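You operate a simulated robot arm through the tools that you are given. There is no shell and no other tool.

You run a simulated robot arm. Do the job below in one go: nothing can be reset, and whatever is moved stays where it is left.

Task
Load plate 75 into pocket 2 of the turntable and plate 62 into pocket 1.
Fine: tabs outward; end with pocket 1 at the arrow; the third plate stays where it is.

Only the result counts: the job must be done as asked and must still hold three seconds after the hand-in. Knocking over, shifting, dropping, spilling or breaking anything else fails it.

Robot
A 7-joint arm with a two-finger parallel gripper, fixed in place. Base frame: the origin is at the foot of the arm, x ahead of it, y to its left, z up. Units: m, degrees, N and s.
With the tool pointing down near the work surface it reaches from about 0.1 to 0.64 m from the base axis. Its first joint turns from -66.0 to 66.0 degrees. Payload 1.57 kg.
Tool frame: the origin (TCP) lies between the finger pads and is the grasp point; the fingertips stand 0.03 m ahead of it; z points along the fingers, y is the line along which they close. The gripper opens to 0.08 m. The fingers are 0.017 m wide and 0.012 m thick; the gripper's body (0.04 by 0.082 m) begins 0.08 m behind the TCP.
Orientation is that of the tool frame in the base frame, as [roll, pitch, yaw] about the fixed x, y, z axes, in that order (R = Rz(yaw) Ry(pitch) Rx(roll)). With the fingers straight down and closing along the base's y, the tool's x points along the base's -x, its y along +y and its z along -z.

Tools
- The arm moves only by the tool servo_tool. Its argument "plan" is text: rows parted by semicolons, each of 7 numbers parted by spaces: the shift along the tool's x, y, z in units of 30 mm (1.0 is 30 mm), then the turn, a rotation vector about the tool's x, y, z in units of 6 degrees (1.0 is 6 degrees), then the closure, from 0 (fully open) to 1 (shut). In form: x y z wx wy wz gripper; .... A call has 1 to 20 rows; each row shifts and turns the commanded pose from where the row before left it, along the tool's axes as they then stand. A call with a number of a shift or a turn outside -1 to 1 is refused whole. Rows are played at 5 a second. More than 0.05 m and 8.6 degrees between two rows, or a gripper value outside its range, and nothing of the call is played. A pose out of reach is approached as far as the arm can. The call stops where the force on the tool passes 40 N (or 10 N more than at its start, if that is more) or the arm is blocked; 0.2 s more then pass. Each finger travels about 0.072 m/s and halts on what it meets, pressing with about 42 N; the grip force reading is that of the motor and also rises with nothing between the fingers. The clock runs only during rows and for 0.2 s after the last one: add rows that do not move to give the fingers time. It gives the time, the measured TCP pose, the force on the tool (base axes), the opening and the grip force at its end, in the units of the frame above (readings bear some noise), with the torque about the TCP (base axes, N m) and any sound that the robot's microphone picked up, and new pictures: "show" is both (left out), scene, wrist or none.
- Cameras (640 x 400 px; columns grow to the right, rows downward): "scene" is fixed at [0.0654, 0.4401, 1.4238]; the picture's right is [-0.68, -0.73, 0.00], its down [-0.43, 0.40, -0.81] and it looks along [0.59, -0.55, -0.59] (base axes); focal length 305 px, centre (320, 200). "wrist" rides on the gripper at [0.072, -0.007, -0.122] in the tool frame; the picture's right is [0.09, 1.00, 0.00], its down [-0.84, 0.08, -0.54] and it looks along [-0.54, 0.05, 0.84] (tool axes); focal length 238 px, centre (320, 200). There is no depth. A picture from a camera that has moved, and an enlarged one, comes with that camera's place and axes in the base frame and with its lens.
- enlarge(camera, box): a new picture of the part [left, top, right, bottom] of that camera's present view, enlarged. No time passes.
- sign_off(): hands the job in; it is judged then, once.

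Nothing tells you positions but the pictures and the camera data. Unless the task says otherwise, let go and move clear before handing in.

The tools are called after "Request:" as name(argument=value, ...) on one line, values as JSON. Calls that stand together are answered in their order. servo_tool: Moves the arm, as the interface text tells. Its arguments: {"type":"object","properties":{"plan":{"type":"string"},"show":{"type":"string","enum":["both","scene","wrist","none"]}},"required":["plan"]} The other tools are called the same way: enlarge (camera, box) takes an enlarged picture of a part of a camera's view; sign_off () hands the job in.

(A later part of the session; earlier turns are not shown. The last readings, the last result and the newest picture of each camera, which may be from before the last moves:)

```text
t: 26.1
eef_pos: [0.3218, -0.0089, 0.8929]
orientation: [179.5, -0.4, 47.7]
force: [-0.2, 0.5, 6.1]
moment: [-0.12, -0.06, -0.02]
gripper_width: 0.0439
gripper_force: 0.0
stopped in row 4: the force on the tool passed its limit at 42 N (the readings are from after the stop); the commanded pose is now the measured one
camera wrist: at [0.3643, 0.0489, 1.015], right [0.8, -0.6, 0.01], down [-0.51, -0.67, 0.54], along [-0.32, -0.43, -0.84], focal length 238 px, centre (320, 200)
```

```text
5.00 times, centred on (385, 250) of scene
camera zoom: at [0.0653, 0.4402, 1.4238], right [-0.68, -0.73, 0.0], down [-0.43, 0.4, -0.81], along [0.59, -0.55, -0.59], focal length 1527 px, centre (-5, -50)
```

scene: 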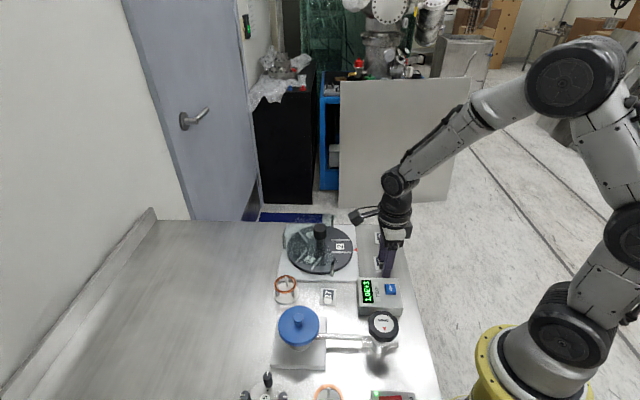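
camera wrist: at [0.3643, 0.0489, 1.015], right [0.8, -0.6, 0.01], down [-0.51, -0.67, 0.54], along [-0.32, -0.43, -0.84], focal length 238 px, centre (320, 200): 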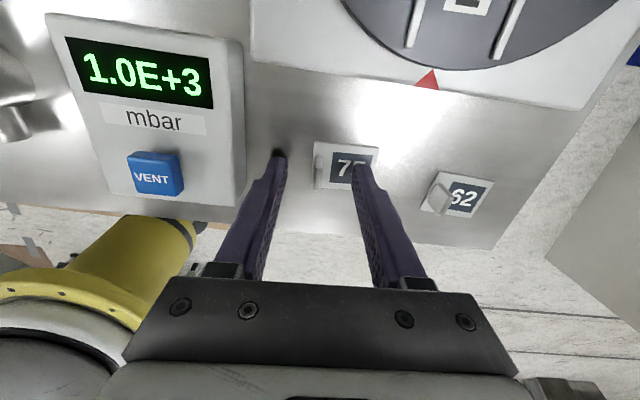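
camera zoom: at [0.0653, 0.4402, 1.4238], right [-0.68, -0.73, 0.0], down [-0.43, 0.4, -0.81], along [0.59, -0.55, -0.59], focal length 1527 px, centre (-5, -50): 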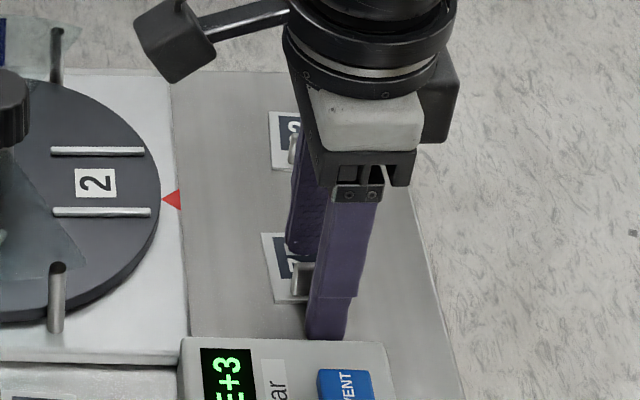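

The inner fingertip touched the plate (plate top is really ≈0.862) and the plate slid slightly. I'll lift 2 mm, correct the tilt and re-centre on the tab.

Request:
servo_tool(plan="0 0 -0.07 0.083 -0.067 0 0.44;0.1 -0.05 0 0 0 0 0.44;0 0 0 0 0 0 0.44")

Request:
enlarge(camera="wrist", box=[240, 80, 400, 200])

Request:
enlarge(camera="scene", box=[360, 230, 410, 290])

```text
t: 26.9
eef_pos: [0.322, -0.004, 0.8937]
orientation: [-179.9, 0.1, 47.7]
force: [0.3, -0.3, 0.4]
moment: [0.03, 0.03, 0.0]
gripper_width: 0.0448
gripper_force: 0.0
camera wrist: at [0.3658, 0.0526, 1.0158], right [0.8, -0.6, 0.0], down [-0.51, -0.67, 0.54], along [-0.33, -0.43, -0.84], focal length 238 px, centre (320, 200)
```

scene: 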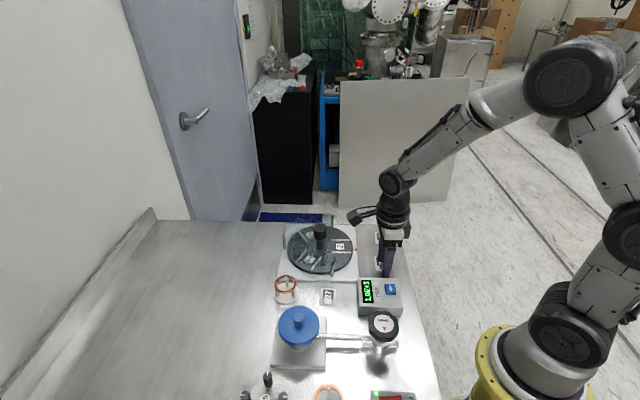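
wrist: 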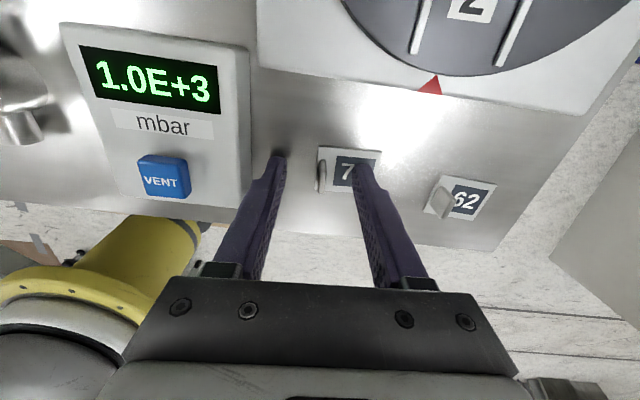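

```text
3.33 times, centred on (320, 140) of wrist
camera zoom: at [0.3658, 0.0526, 1.0158], right [0.8, -0.6, 0.0], down [-0.51, -0.67, 0.54], along [-0.33, -0.43, -0.84], focal length 794 px, centre (320, 400)
```

zoom: 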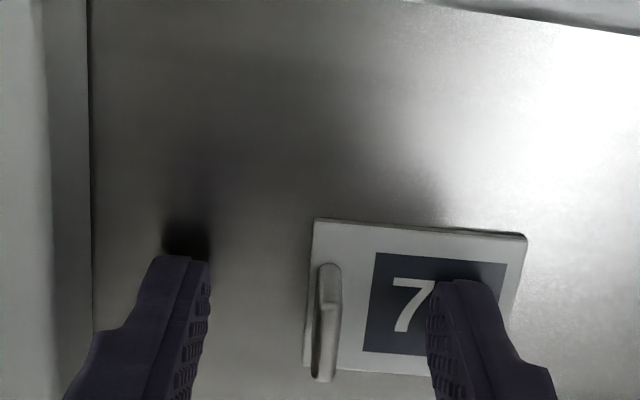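

```text
6.67 times, centred on (385, 260) of scene
camera zoom: at [0.0654, 0.4401, 1.4238], right [-0.68, -0.73, 0.0], down [-0.43, 0.4, -0.81], along [0.59, -0.55, -0.59], focal length 2035 px, centre (-113, -200)
```

zoom: 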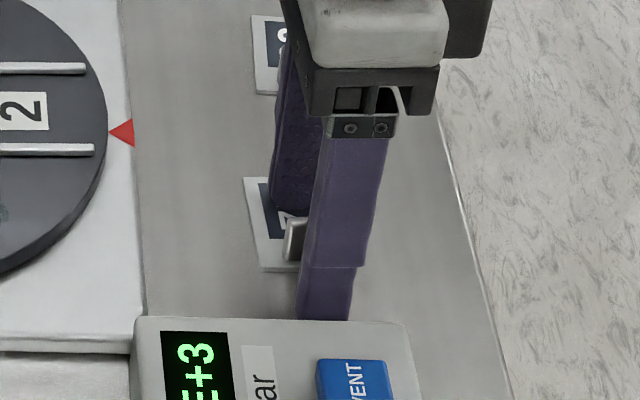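

Aligned with the tab now and no contact force. Closing the gripper.

Request:
servo_tool(plan="0 0.04 0 0 0 0 0.44;0 0 0 0 0 0 0.7;0 0 0 0 0 0 0.85;0 0 0 0 0 0 1;0 0 0 0 0 0 1;0 0 0 0 0 0 1;0 0 0 0 0 0 1")

Request:
enlarge(camera="wrist", box=[240, 80, 400, 200])

Request:
enlarge(camera="scene", box=[360, 230, 410, 290])

```text
t: 28.5
eef_pos: [0.3225, -0.0057, 0.8947]
orientation: [-179.9, 0.1, 47.6]
force: [0.6, -1.3, 0.3]
moment: [0.0, -0.07, 0.02]
gripper_width: 0.0037
gripper_force: 24.6
camera wrist: at [0.3672, 0.0515, 1.0158], right [0.8, -0.6, 0.0], down [-0.51, -0.67, 0.54], along [-0.33, -0.43, -0.84], focal length 238 px, centre (320, 200)
```

scene: 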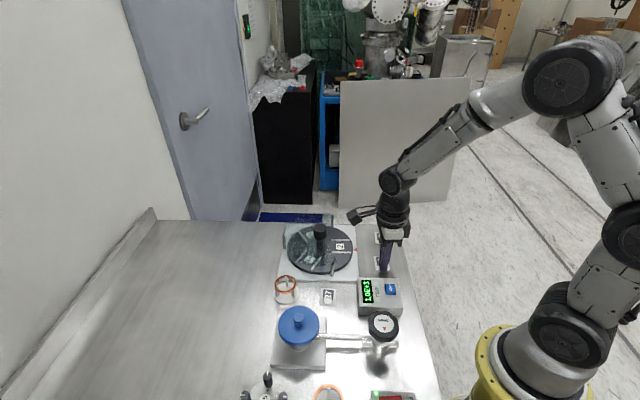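
wrist: 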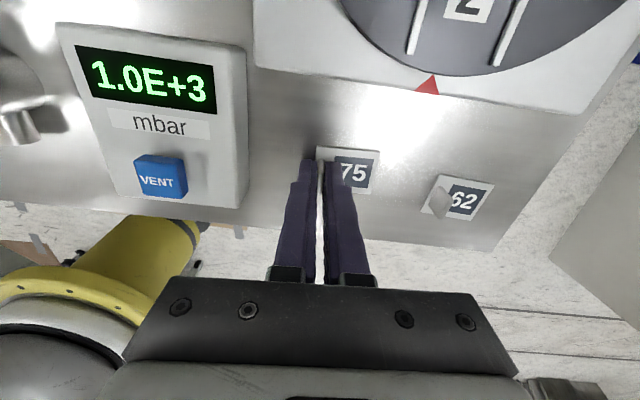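

```text
3.33 times, centred on (320, 140) of wrist
camera zoom: at [0.3672, 0.0515, 1.0158], right [0.8, -0.6, 0.0], down [-0.51, -0.67, 0.54], along [-0.33, -0.43, -0.84], focal length 794 px, centre (320, 400)
```

zoom: 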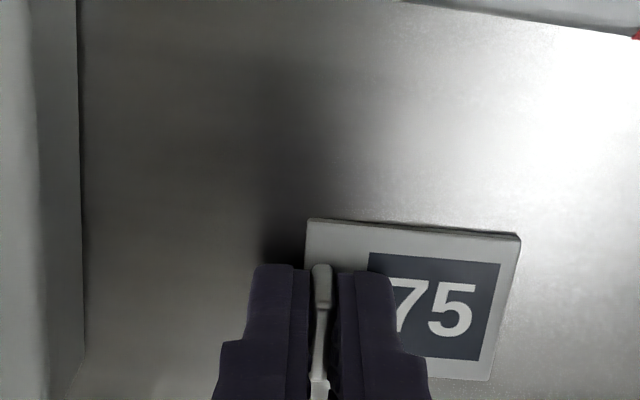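

```text
6.67 times, centred on (385, 260) of scene
camera zoom: at [0.0654, 0.4401, 1.4238], right [-0.68, -0.73, 0.0], down [-0.43, 0.4, -0.81], along [0.59, -0.55, -0.59], focal length 2035 px, centre (-113, -200)
```

zoom: 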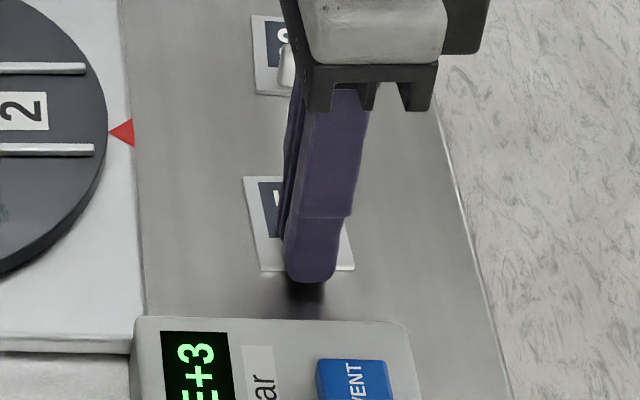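

The tab is between the pads (3.7 mm). Lifting gently.

Request:
servo_tool(plan="0 0 -0.3 0 0 0 1;0 0 -0.5 0 0 0 1;0 0 -0.7 0 0 0 1;0 0 -1 0 0 0 1;0 0 -1 0 0 0 1;0 0 0 0 0 0 1")

Request:
enlarge(camera="wrist", box=[240, 80, 400, 200])

Request:
enlarge(camera="scene", box=[350, 180, 420, 280])

```text
t: 29.9
eef_pos: [0.3231, -0.0058, 1.001]
orientation: [-179.9, 0.1, 47.7]
force: [0.5, 0.1, -0.5]
moment: [-0.02, 0.02, 0.01]
gripper_width: 0.0037
gripper_force: 24.7
camera wrist: at [0.3675, 0.0514, 1.1229], right [0.8, -0.6, 0.0], down [-0.51, -0.67, 0.54], along [-0.33, -0.43, -0.84], focal length 238 px, centre (320, 200)
```

scene: 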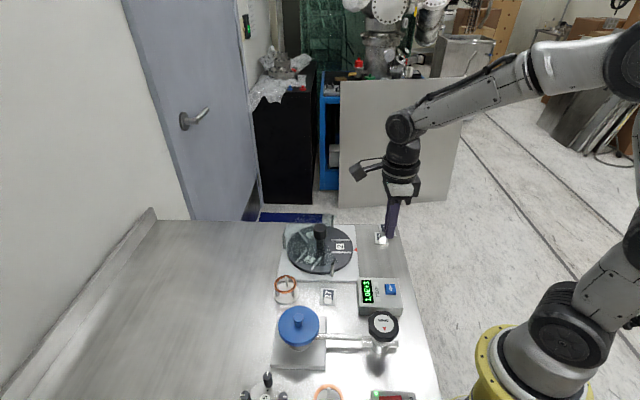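
wrist: 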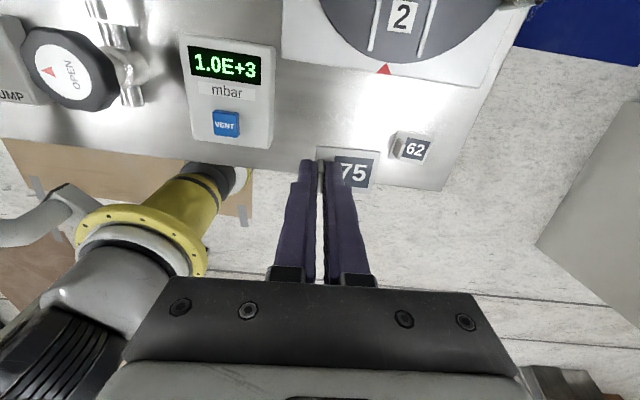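

```text
3.33 times, centred on (320, 140) of wrist
camera zoom: at [0.3675, 0.0514, 1.1229], right [0.8, -0.6, 0.0], down [-0.51, -0.67, 0.54], along [-0.33, -0.43, -0.84], focal length 794 px, centre (320, 400)
```

zoom: 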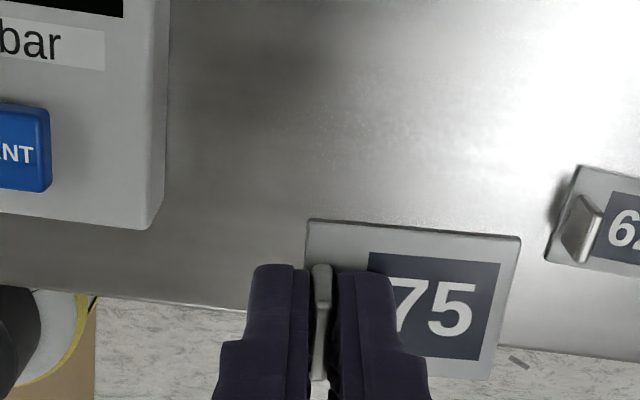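

```text
4.00 times, centred on (385, 230) of scene
camera zoom: at [0.0654, 0.4401, 1.4238], right [-0.68, -0.73, 0.0], down [-0.43, 0.4, -0.81], along [0.59, -0.55, -0.59], focal length 1221 px, centre (60, 80)
```

zoom: 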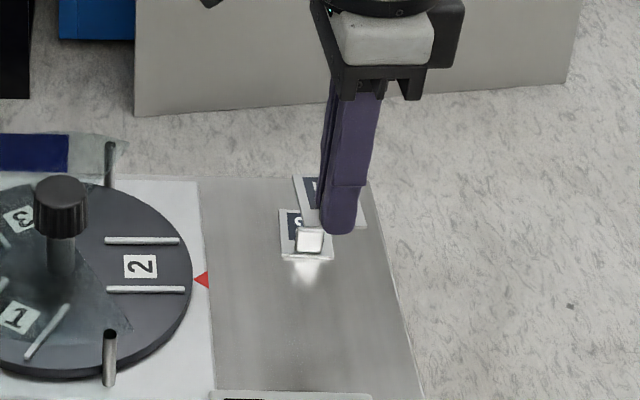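

Plate 75 is held square to the tool, with its centre ≈17.8 mm along tool +y. Next I move it above pocket 2 and rotate about 89° counterclockwise so the tab faces outward.

Request:
servo_tool(plan="0.855 0.649 0 0 0 0 1;0.855 0.649 0 0 0 0 1;0.855 0.649 0 0 0 0 1;0 0 0 0 0 -0.985 1;0 0 0 0 0 -0.985 1;0 0 0 0 0 -0.985 1;0 0 0 0 0 -0.985 1;0 0 0 0 0 -0.985 1;0 0 0 0 0 -0.985 1;0 0 0 0 0 -0.985 1;0 0 0 0 0 -0.985 1;0 0 0 0 0 -0.985 1;0 0 0 0 0 -0.985 1;0 0 0 0 0 -0.985 1;0 0 0 0 0 -0.985 1;0 0 0 0 0 -0.985 1;0 0 0 0 0 -0.985 1;0 0 0 0 0 -0.985 1;0 0 0 0 0 0 1")

Request:
enlarge(camera="wrist", box=[240, 60, 440, 210])

Request:
enlarge(camera="scene", box=[280, 190, 380, 280])

```text
t: 33.9
eef_pos: [0.4182, 0.0104, 0.9985]
orientation: [-179.9, -0.1, 136.4]
force: [-0.9, 0.1, 0.2]
moment: [-0.05, -0.02, 0.03]
gripper_width: 0.004
gripper_force: 25.2
camera wrist: at [0.363, 0.0555, 1.1213], right [0.62, 0.78, 0.0], down [0.66, -0.52, 0.54], along [0.42, -0.34, -0.84], focal length 238 px, centre (320, 200)
```

scene: 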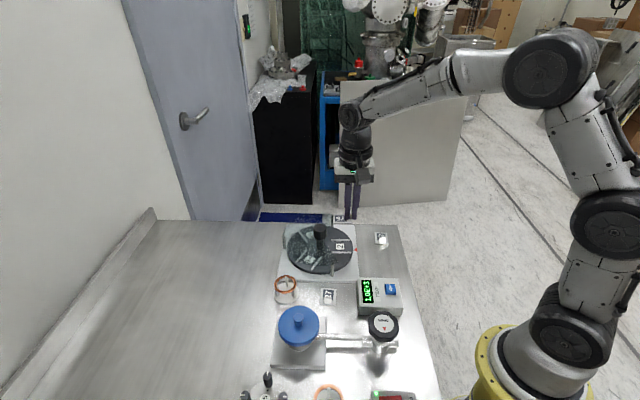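
wrist: 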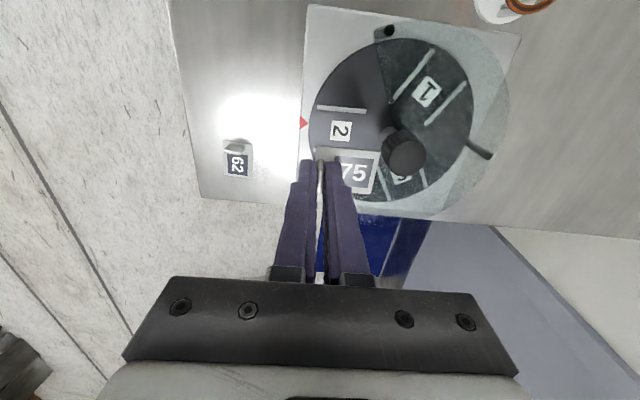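

```text
2.67 times, centred on (340, 135) of wrist
camera zoom: at [0.363, 0.0555, 1.1213], right [0.62, 0.78, 0.0], down [0.66, -0.52, 0.54], along [0.42, -0.34, -0.84], focal length 636 px, centre (267, 373)
```

zoom: 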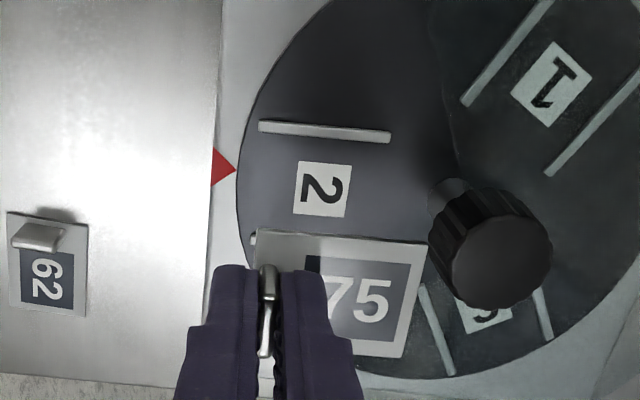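

```text
4.44 times, centred on (330, 235) of scene
camera zoom: at [0.0654, 0.4401, 1.4238], right [-0.68, -0.73, 0.0], down [-0.43, 0.4, -0.81], along [0.59, -0.55, -0.59], focal length 1357 px, centre (276, 44)
```

zoom: 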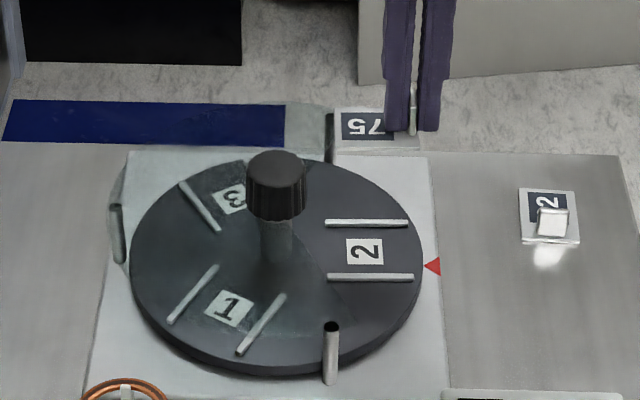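

Plate edge and rails are parallel, and the pocket centre is (0.4306, 0.0248). Lowering to about 3 cm above the disc and re-checking alignment.

Request:
servo_tool(plan="0 0 0.9 0 0 0 1;0 0 0.9 0 0 0 1;0 0 0 0 0 0 1;0 0 0 0 0 0 1")

Request:
enlarge(camera="wrist", box=[260, 60, 420, 200])

Request:
enlarge(camera="scene", box=[290, 200, 380, 280])

```text
t: 34.9
eef_pos: [0.4186, 0.0115, 0.9455]
orientation: [-179.9, 0.0, 136.1]
force: [-0.1, 0.2, -0.7]
moment: [0.02, 0.01, 0.04]
gripper_width: 0.0041
gripper_force: 24.6
camera wrist: at [0.3628, 0.0562, 1.0678], right [0.62, 0.78, 0.0], down [0.66, -0.52, 0.54], along [0.42, -0.34, -0.84], focal length 238 px, centre (320, 200)
```

scene: 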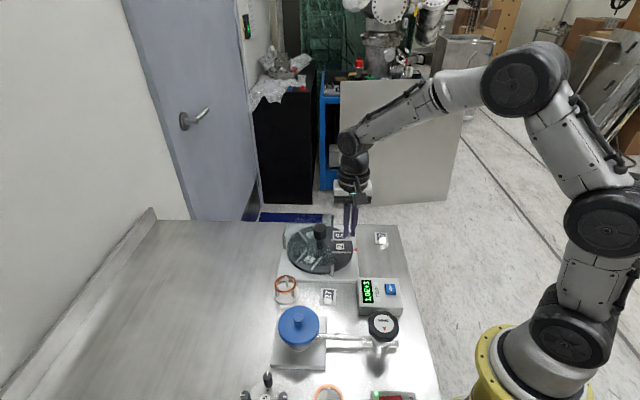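
wrist: 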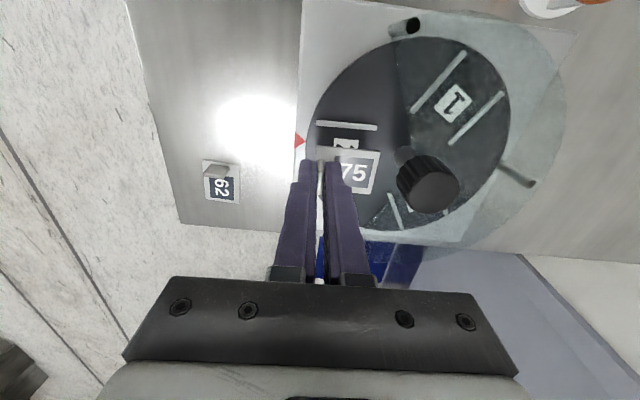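

```text
2.86 times, centred on (340, 130) of wrist
camera zoom: at [0.3628, 0.0562, 1.0678], right [0.62, 0.78, 0.0], down [0.66, -0.52, 0.54], along [0.42, -0.34, -0.84], focal length 681 px, centre (263, 400)
```

zoom: 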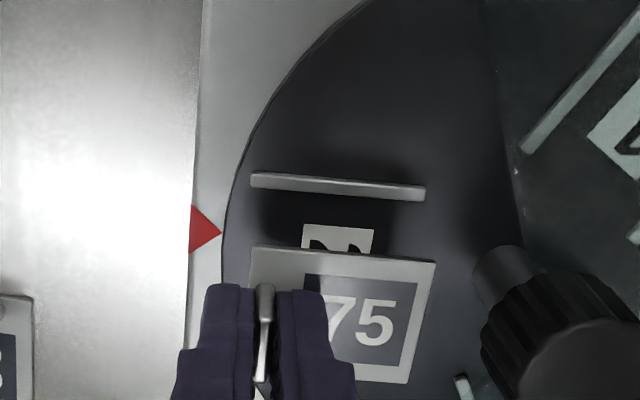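

```text
5.00 times, centred on (335, 240) of scene
camera zoom: at [0.0654, 0.4401, 1.4238], right [-0.68, -0.73, 0.0], down [-0.43, 0.4, -0.81], along [0.59, -0.55, -0.59], focal length 1527 px, centre (245, 0)
```

zoom: 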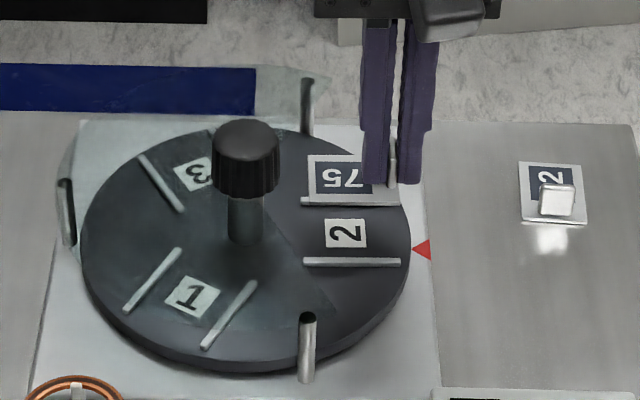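

Plate and pocket line up to within about 1 mm. Descending to just above the disc.

Request:
servo_tool(plan="0 0 0.4 0 0 -0.1 1;0 0 0.4 0 0 0 1;0 0 0 0 0 0 1")

Request:
enlarge(camera="wrist", box=[260, 80, 420, 200])

Request:
enlarge(camera="scene", box=[310, 220, 370, 270])

```text
t: 35.7
eef_pos: [0.4188, 0.0107, 0.9193]
orientation: [-179.9, -0.2, 136.8]
force: [0.6, 0.6, -0.9]
moment: [-0.05, 0.01, -0.04]
gripper_width: 0.0042
gripper_force: 24.9
camera wrist: at [0.3622, 0.0551, 1.0428], right [0.61, 0.79, 0.0], down [0.67, -0.52, 0.54], along [0.43, -0.33, -0.84], focal length 238 px, centre (320, 200)
```

scene: 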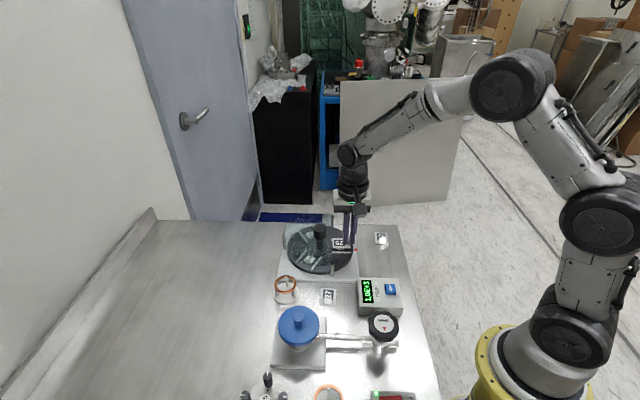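
wrist: 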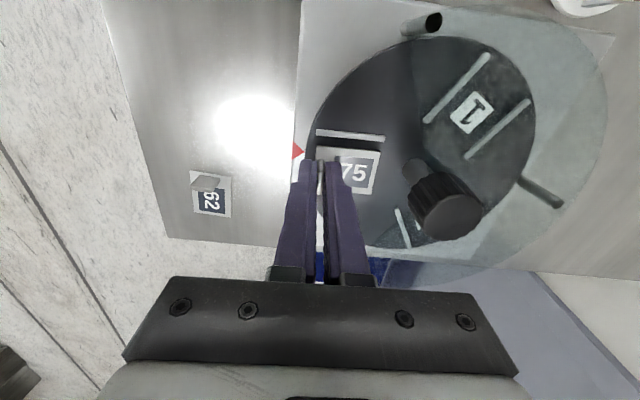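

```text
3.33 times, centred on (340, 140) of wrist
camera zoom: at [0.3622, 0.0551, 1.0428], right [0.61, 0.79, 0.0], down [0.67, -0.52, 0.54], along [0.43, -0.33, -0.84], focal length 794 px, centre (253, 400)
```

zoom: 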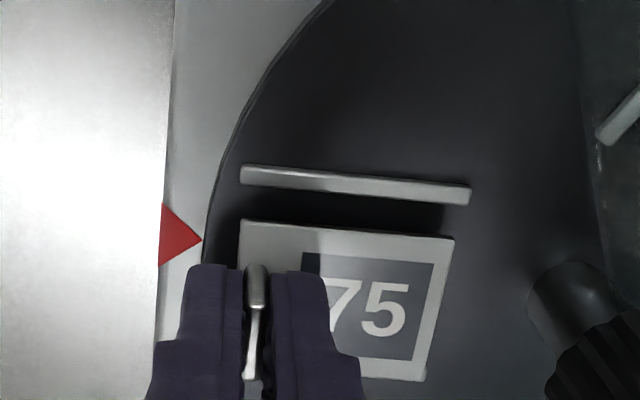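

```text
8.00 times, centred on (340, 245) of scene
camera zoom: at [0.0654, 0.4401, 1.4238], right [-0.68, -0.73, 0.0], down [-0.43, 0.4, -0.81], along [0.59, -0.55, -0.59], focal length 2442 px, centre (160, -160)
```

zoom: 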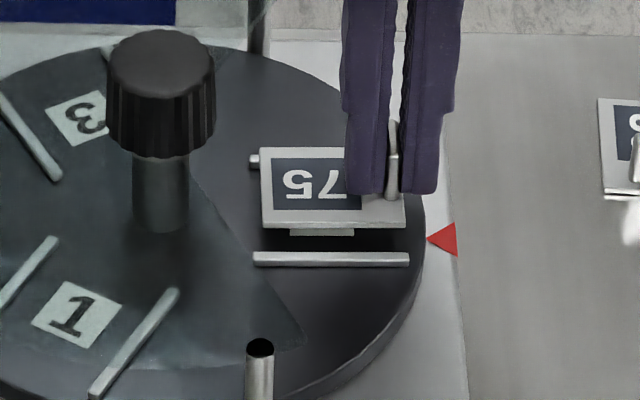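

Request:
servo_tool(plan="0.025 0.02 0.05 0 0 0 1;0 0 0.05 0 0 0 1;0 0 0 0 0 0 1", show="none")

```text
t: 36.5
eef_pos: [0.4186, 0.0129, 0.9166]
orientation: [-179.8, -0.2, 136.7]
force: [-0.4, 0.4, -0.8]
moment: [0.03, 0.03, -0.02]
gripper_width: 0.004
gripper_force: 24.9
```

Request:
servo_tool(plan="0 0 0.05 0 0 0 1;0 0 0.03 0 0 0 1;0 0 0 0 0 0 1")

Request:
enlarge(camera="wrist", box=[260, 80, 420, 200])

Request:
enlarge(camera="scene", box=[310, 220, 370, 270])

```text
t: 37.3
eef_pos: [0.4186, 0.013, 0.916]
orientation: [-179.8, -0.1, 136.9]
force: [-0.3, -1.5, 0.6]
moment: [-0.03, 0.0, 0.01]
gripper_width: 0.0041
gripper_force: 24.5
camera wrist: at [0.3617, 0.0563, 1.0373], right [0.61, 0.79, 0.0], down [0.66, -0.52, 0.54], along [0.43, -0.33, -0.84], focal length 238 px, centre (320, 200)
```

scene: 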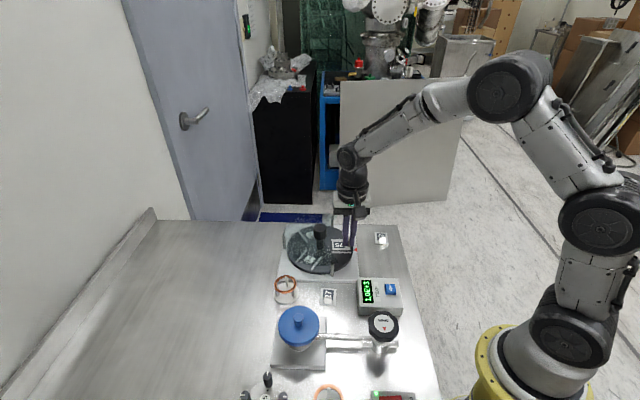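
wrist: 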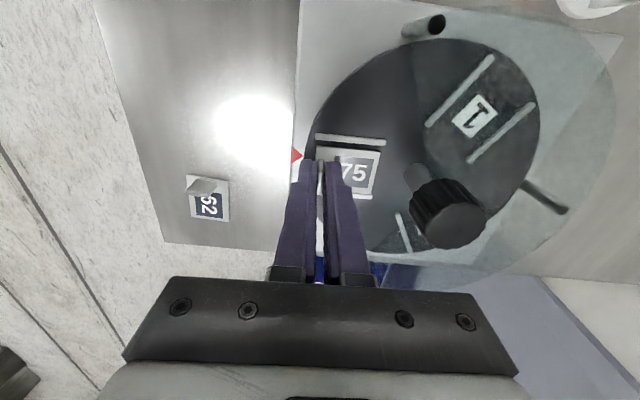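

```text
3.33 times, centred on (340, 140) of wrist
camera zoom: at [0.3617, 0.0563, 1.0373], right [0.61, 0.79, 0.0], down [0.66, -0.52, 0.54], along [0.43, -0.33, -0.84], focal length 794 px, centre (253, 400)
```

zoom: 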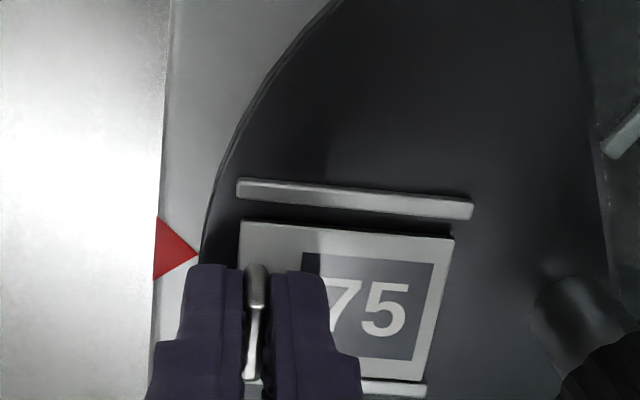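

```text
8.00 times, centred on (340, 245) of scene
camera zoom: at [0.0654, 0.4401, 1.4238], right [-0.68, -0.73, 0.0], down [-0.43, 0.4, -0.81], along [0.59, -0.55, -0.59], focal length 2442 px, centre (160, -160)
```

zoom: 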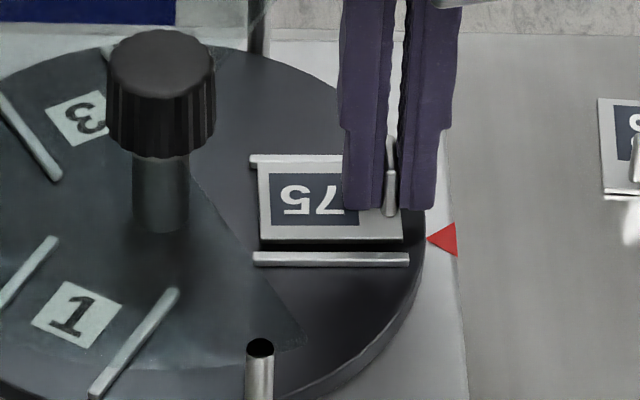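

The plate sits between the two rails with even gaps. Lowering in small steps until contact.

Request:
servo_tool(plan="0 0 0.05 0 0 0 1;0 0 0 0 0 0 1", show="none")

```text
t: 37.9
eef_pos: [0.4174, 0.011, 0.9136]
orientation: [-180.0, -0.1, 136.8]
force: [-0.2, -0.4, 0.7]
moment: [0.0, -0.01, 0.04]
gripper_width: 0.004
gripper_force: 24.9
```

Request:
servo_tool(plan="0 0 0.05 0 0 0 1;0 0 0 0 0 0 1", show="none")

```text
t: 38.5
eef_pos: [0.4179, 0.013, 0.9131]
orientation: [-179.8, -0.1, 136.8]
force: [-2.2, -0.2, 6.0]
moment: [-0.02, -0.05, -0.02]
gripper_width: 0.0042
gripper_force: 24.7
```

Request:
enlarge(camera="scene", box=[310, 220, 370, 270])

Request:
servo_tool(plan="0 0 0 0 0 0 0.9;0 0 0 0 0 0 0.8;0 0 0 0 0 0 0.7;0 0 0 0 0 0 0.6;0 0 0 0 0 0 0.6")

Request:
enlarge(camera="scene", box=[310, 220, 370, 270])

Request:
enlarge(camera="wrist", box=[260, 80, 420, 200])

```text
8.00 times, centred on (340, 245) of scene
camera zoom: at [0.0653, 0.4401, 1.4238], right [-0.68, -0.73, 0.0], down [-0.43, 0.4, -0.81], along [0.59, -0.55, -0.59], focal length 2442 px, centre (160, -160)
```

zoom: 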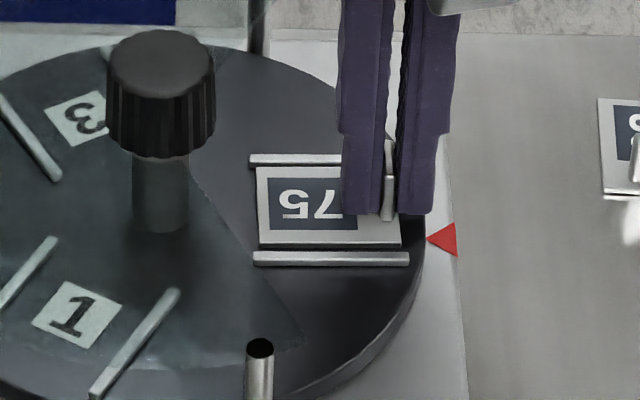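

```text
t: 39.7
eef_pos: [0.4172, 0.014, 0.9106]
orientation: [-180.0, -0.1, 136.8]
force: [-0.7, -0.1, 0.5]
moment: [-0.01, 0.02, -0.02]
gripper_width: 0.0317
gripper_force: 0.1
camera wrist: at [0.3617, 0.0564, 1.0342], right [0.61, 0.79, 0.0], down [0.66, -0.52, 0.54], along [0.43, -0.33, -0.84], focal length 238 px, centre (320, 200)
```

scene: 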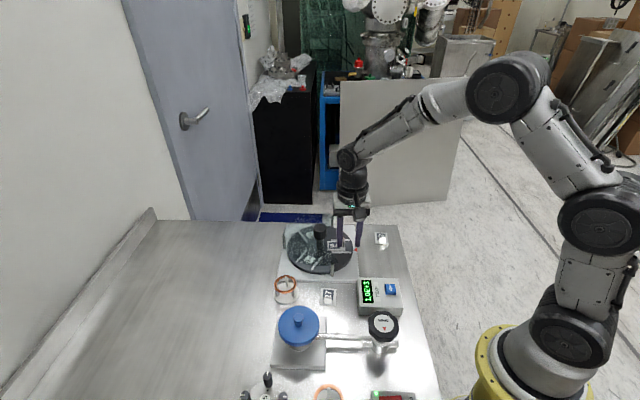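
wrist: 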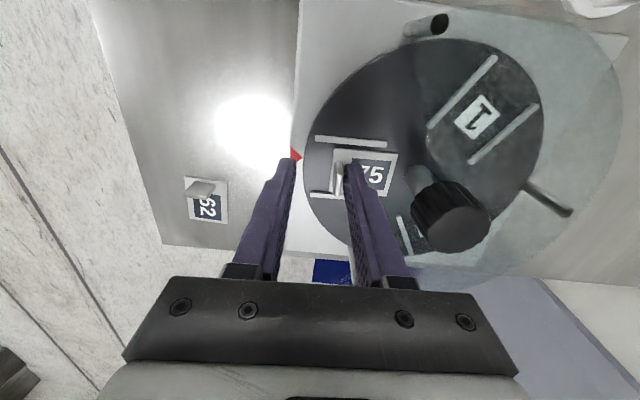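

```text
8.00 times, centred on (340, 245) of scene
camera zoom: at [0.0654, 0.4401, 1.4238], right [-0.68, -0.73, 0.0], down [-0.43, 0.4, -0.81], along [0.59, -0.55, -0.59], focal length 2442 px, centre (160, -160)
```

zoom: 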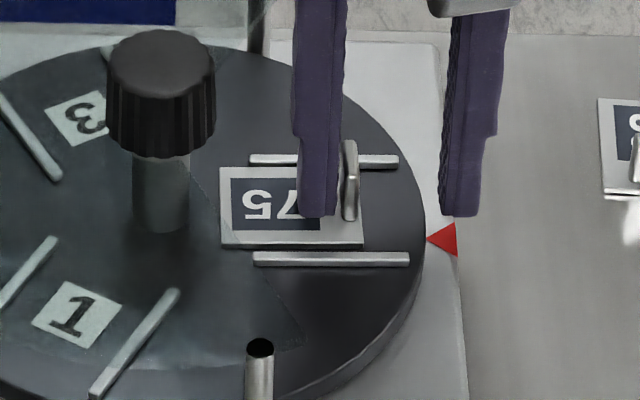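

```text
3.33 times, centred on (340, 140) of wrist
camera zoom: at [0.3617, 0.0564, 1.0342], right [0.61, 0.79, 0.0], down [0.66, -0.52, 0.54], along [0.43, -0.33, -0.84], focal length 794 px, centre (253, 400)
```

zoom: 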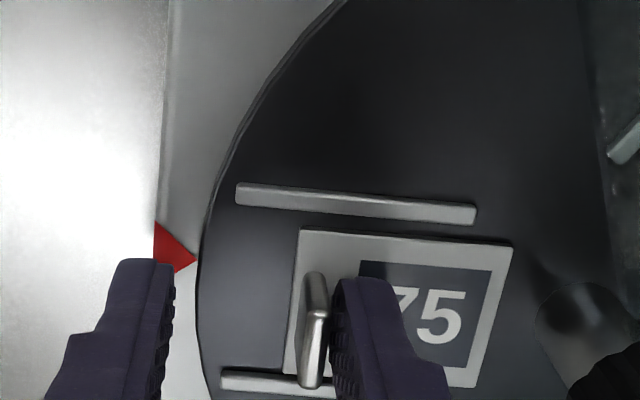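

Opening dragged the plate inward because the inner fingertip was resting on it. I'll raise 2.5 mm, close again to push the tab back to the intended position, then reopen clear of the plate.

Request:
servo_tool(plan="0 0 -0.09 0 0 0 0.6;0 0 0 0 0 0 0.6;0 0 0 0 0 0 0.7;0 0 0 0 0 0 0.8;0 0 0 0 0 0 0.88;0 0 0 0 0 0 0.92;0 0 0 0 0 0 0.95;0 0 0 0 0 0 0.95")

Request:
enlarge(camera="scene", box=[310, 220, 370, 270])

Request:
enlarge(camera="wrist", box=[260, 80, 420, 200])

```text
t: 41.5
eef_pos: [0.4175, 0.0126, 0.9145]
orientation: [-179.9, -0.1, 136.8]
force: [0.2, 0.2, 0.3]
moment: [-0.02, -0.02, 0.01]
gripper_width: 0.0052
gripper_force: 0.7
camera wrist: at [0.3615, 0.0563, 1.0372], right [0.61, 0.79, 0.0], down [0.66, -0.52, 0.54], along [0.43, -0.33, -0.84], focal length 238 px, centre (320, 200)
```

scene: 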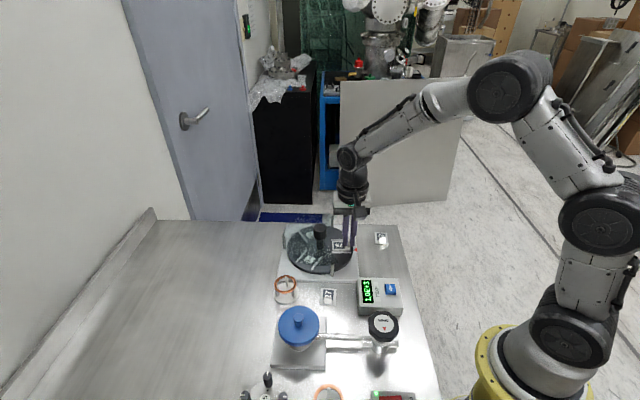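
wrist: 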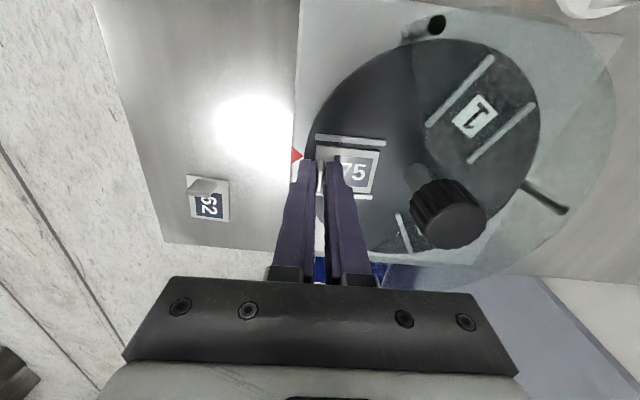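

```text
8.00 times, centred on (340, 245) of scene
camera zoom: at [0.0654, 0.4401, 1.4238], right [-0.68, -0.73, 0.0], down [-0.43, 0.4, -0.81], along [0.59, -0.55, -0.59], focal length 2442 px, centre (160, -160)
```

zoom: 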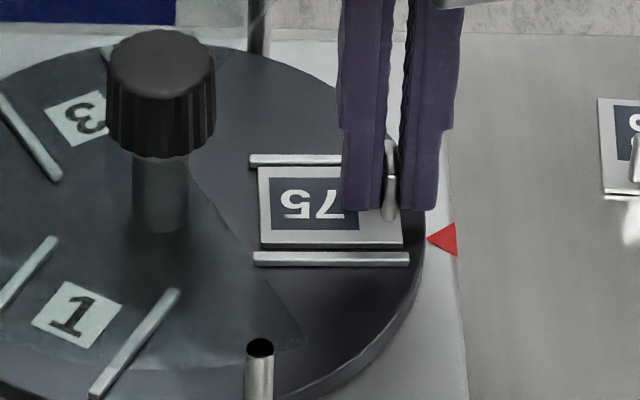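

```text
3.33 times, centred on (340, 140) of wrist
camera zoom: at [0.3615, 0.0563, 1.0372], right [0.61, 0.79, 0.0], down [0.66, -0.52, 0.54], along [0.43, -0.33, -0.84], focal length 794 px, centre (253, 400)
```

zoom: 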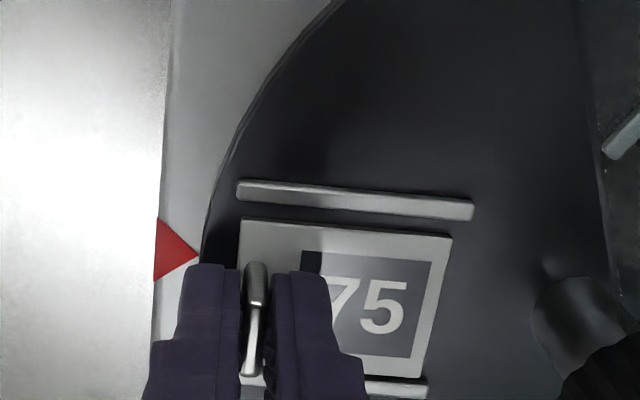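

The plate is back centred between the rails. Opening slowly and watching for drag.

Request:
servo_tool(plan="0 0 0 0 0 0 0.9;0 0 0 0 0 0 0.85;0 0 0 0 0 0 0.8;0 0 0 0 0 0 0.75;0 0 0 0 0 0 0.75")

Request:
enlarge(camera="scene", box=[310, 220, 370, 270])

```text
t: 42.7
eef_pos: [0.418, 0.0125, 0.9152]
orientation: [-179.9, -0.1, 136.7]
force: [0.0, -1.0, -0.9]
moment: [0.01, 0.01, 0.0]
gripper_width: 0.0198
gripper_force: 0.0
camera wrist: at [0.3615, 0.0563, 1.0372], right [0.61, 0.79, 0.0], down [0.66, -0.52, 0.54], along [0.43, -0.33, -0.84], focal length 238 px, centre (320, 200)
```

scene: 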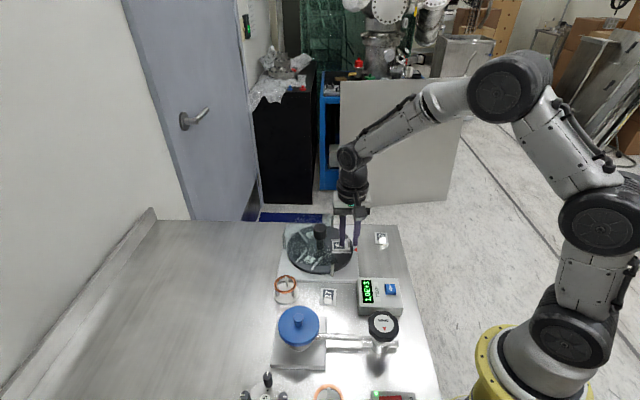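
wrist: 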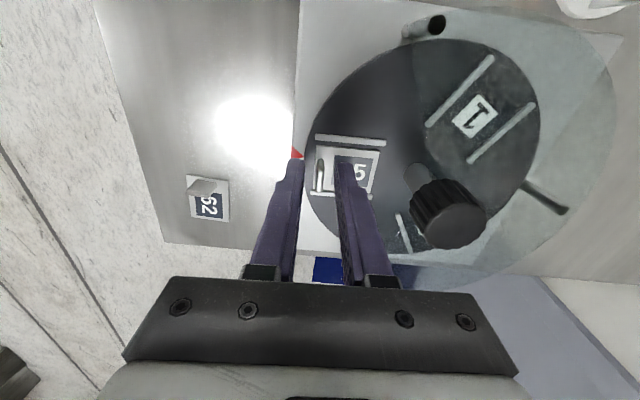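

```text
8.00 times, centred on (340, 245) of scene
camera zoom: at [0.0654, 0.4401, 1.4238], right [-0.68, -0.73, 0.0], down [-0.43, 0.4, -0.81], along [0.59, -0.55, -0.59], focal length 2442 px, centre (160, -160)
```

zoom: 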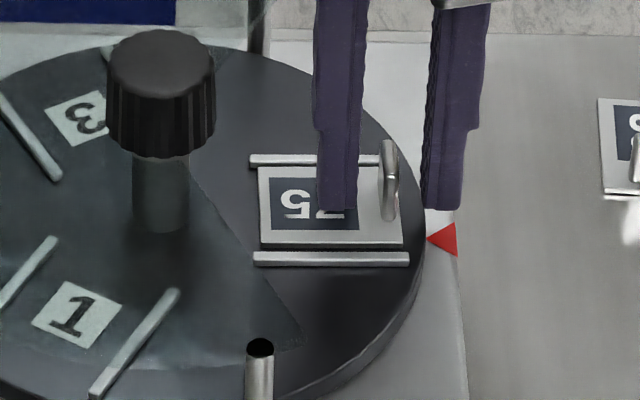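

Plate 75 is released cleanly in pocket 2. I'll raise the arm, move above the knob and turn to the starting yaw.

Request:
servo_tool(plan="0 0 -0.96 0 0 0 0.75;0 0 -0.96 0 0 0 0.75;0 0 -0.96 0 0 0 0.5;0 0 -0.96 0 0 0 0.2;-0.007 0.788 0 0 0 0 0;-0.007 0.788 0 0 0 0 0;-0.007 0.788 0 0 0 0 0;0 0 0 0 0 0.927 0;0 0 0 0 0 0.927 0;0 0 0 0 0 0.927 0;0 0 0 0 0 0 0;0 0 0 0 0 0 0")

Request:
enlarge(camera="scene", box=[280, 190, 380, 280])

Request:
enlarge(camera="wrist", box=[200, 10, 440, 210])

```text
t: 45.3
eef_pos: [0.4677, 0.0633, 1.0296]
orientation: [-179.8, -0.1, 120.0]
force: [-0.7, 0.5, 0.0]
moment: [-0.03, 0.0, -0.03]
gripper_width: 0.0801
gripper_force: 0.1
camera wrist: at [0.4261, 0.1219, 1.1523], right [0.82, 0.58, 0.0], down [0.49, -0.68, 0.54], along [0.31, -0.44, -0.84], focal length 238 px, centre (320, 200)
```

scene: 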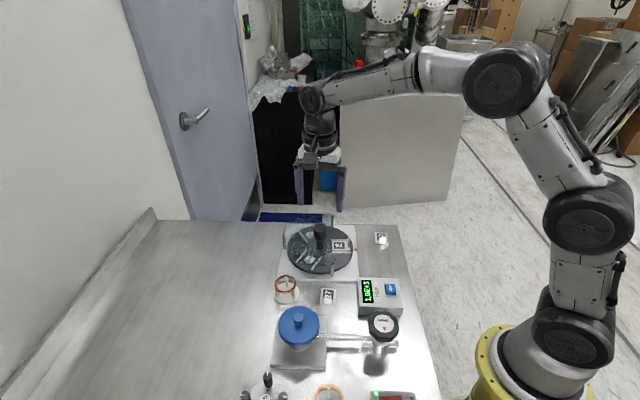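
wrist: 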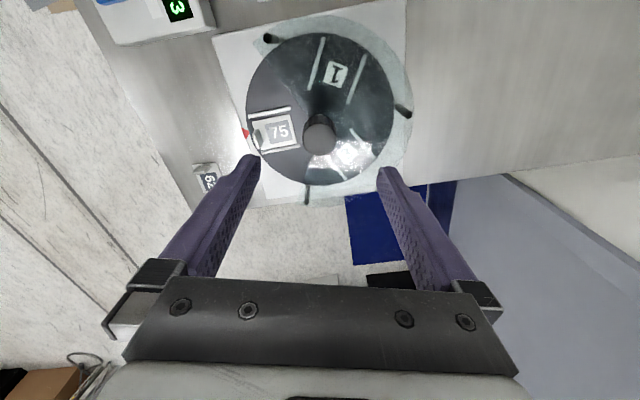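

```text
4.44 times, centred on (330, 235) of scene
camera zoom: at [0.0654, 0.4401, 1.4238], right [-0.68, -0.73, 0.0], down [-0.43, 0.4, -0.81], along [0.59, -0.55, -0.59], focal length 1357 px, centre (276, 44)
```

zoom: 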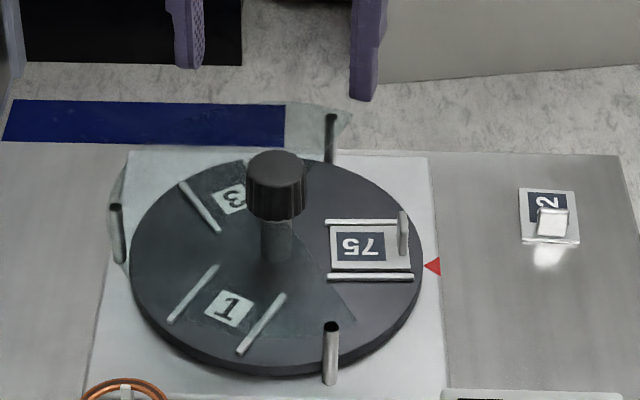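

```text
2.00 times, centred on (320, 110) of wrist
camera zoom: at [0.4261, 0.1219, 1.1523], right [0.82, 0.58, 0.0], down [0.49, -0.68, 0.54], along [0.31, -0.44, -0.84], focal length 477 px, centre (320, 380)
```

zoom: 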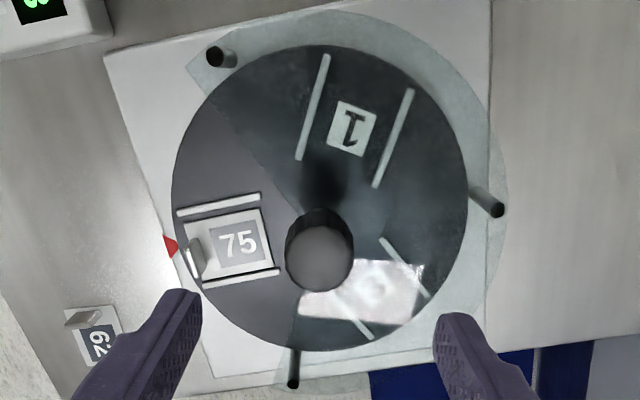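

Plate 75 sits well in pocket 2. Gripping the knob again.

Request:
servo_tool(plan="0 0 0.889 0 0 0 0;0 0 0.889 0 0 0 0;0 0 0.889 0 0 0 0;0 0 0 0 0 0 0;0 0 0 0 0 0 1;0 0 0 0 0 0 1;0 0 0 0 0 0 1;0 0 0 0 0 0 1")

```text
t: 47.1
eef_pos: [0.4669, 0.0628, 0.9494]
orientation: [-179.8, -0.1, 120.0]
force: [-3.6, -1.8, -1.5]
moment: [-0.01, -0.28, -0.04]
gripper_width: 0.0332
gripper_force: 41.4
camera wrist: at [0.4255, 0.1219, 1.0716], right [0.81, 0.58, 0.0], down [0.49, -0.68, 0.54], along [0.31, -0.44, -0.84], focal length 238 px, centre (320, 200)
```

scene: 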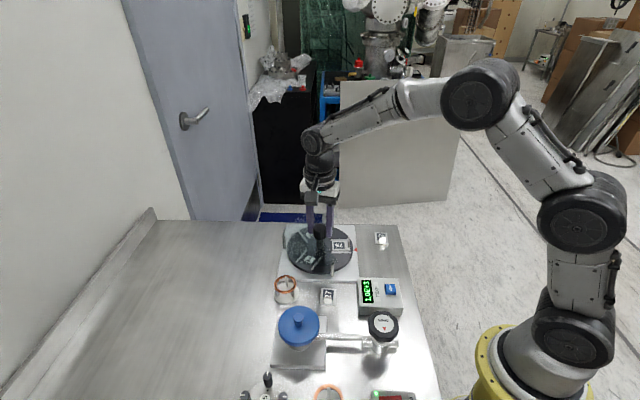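
wrist: 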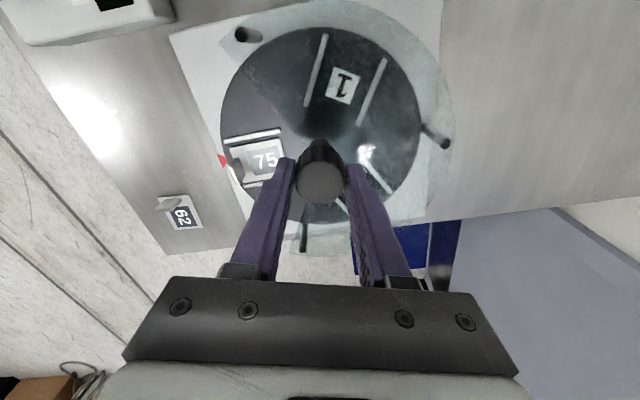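

Turning back counterclockwise; first 42° in gentle steps, then check tab clearance under the cover.

Request:
servo_tool(plan="0 0 0 0 0 -0.7 1;0 0 0 0 0 -0.7 1;0 0 0 0 0 -0.7 1;0 0 0 0 0 -0.7 1;0 0 0 0 0 -0.7 1;0 0 0 0 0 0 1", show="none")

```text
t: 48.5
eef_pos: [0.4679, 0.0635, 0.9491]
orientation: [-179.9, -0.1, 141.2]
force: [-3.0, 0.5, -4.2]
moment: [-0.36, -0.64, 0.03]
gripper_width: 0.0336
gripper_force: 41.1
```

Request:
servo_tool(plan="0 0 0 0 0 -0.7 1;0 0 0 0 0 -0.7 1;0 0 0 0 0 -0.7 1;0 0 0 0 0 -0.7 1;0 0 0 0 0 0 1")

Request:
enlarge(camera="scene", box=[280, 210, 370, 280])

Request:
enlarge(camera="wrist", box=[180, 10, 420, 210])

```text
t: 49.7
eef_pos: [0.4671, 0.0639, 0.9485]
orientation: [-179.9, -0.2, 158.0]
force: [2.7, 1.2, -8.3]
moment: [0.26, 0.37, 0.01]
gripper_width: 0.0333
gripper_force: 41.2
camera wrist: at [0.3982, 0.0838, 1.0718], right [0.29, 0.96, 0.0], down [0.81, -0.24, 0.54], along [0.52, -0.16, -0.84], focal length 238 px, centre (320, 200)
```

scene: 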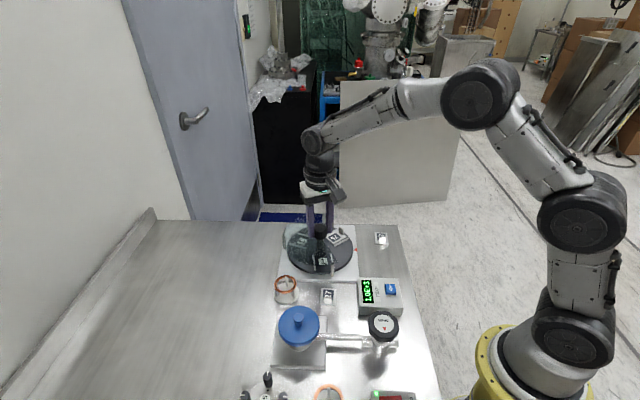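
wrist: 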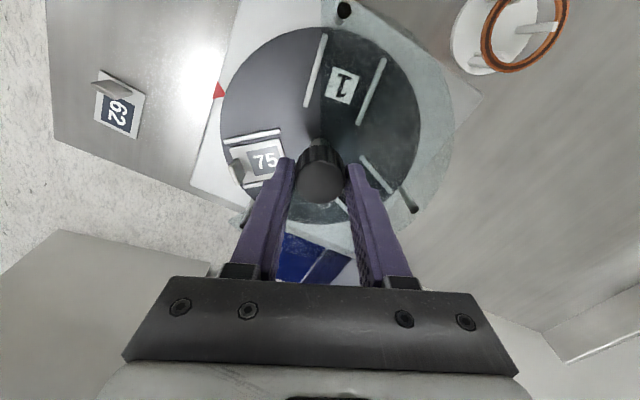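

```text
5.71 times, centred on (325, 245) of scene
camera zoom: at [0.0656, 0.4402, 1.4237], right [-0.68, -0.73, 0.0], down [-0.43, 0.4, -0.81], along [0.59, -0.55, -0.59], focal length 1745 px, centre (291, -57)
```

zoom: 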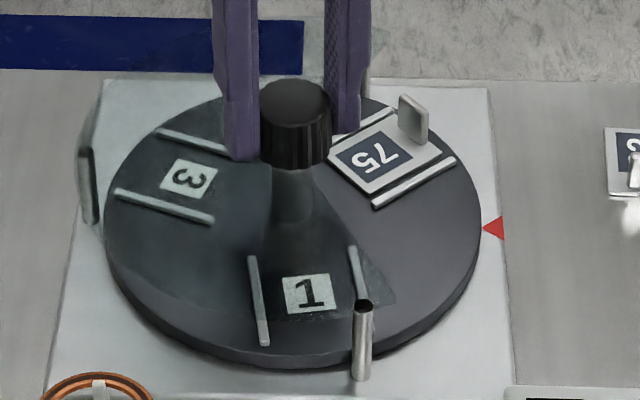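

```text
2.00 times, centred on (300, 110) of wrist
camera zoom: at [0.3982, 0.0838, 1.0718], right [0.29, 0.96, 0.0], down [0.81, -0.24, 0.54], along [0.52, -0.16, -0.84], focal length 477 px, centre (360, 380)
```

zoom: 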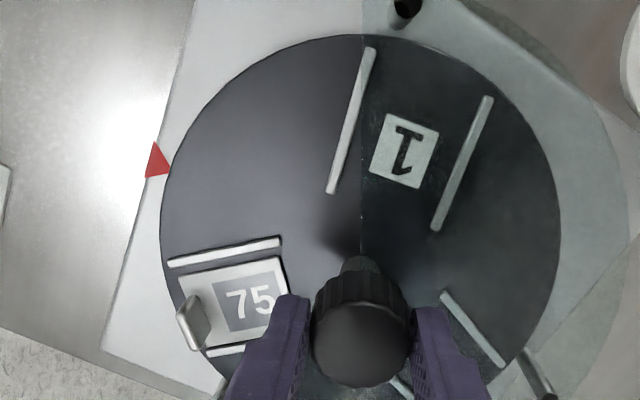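

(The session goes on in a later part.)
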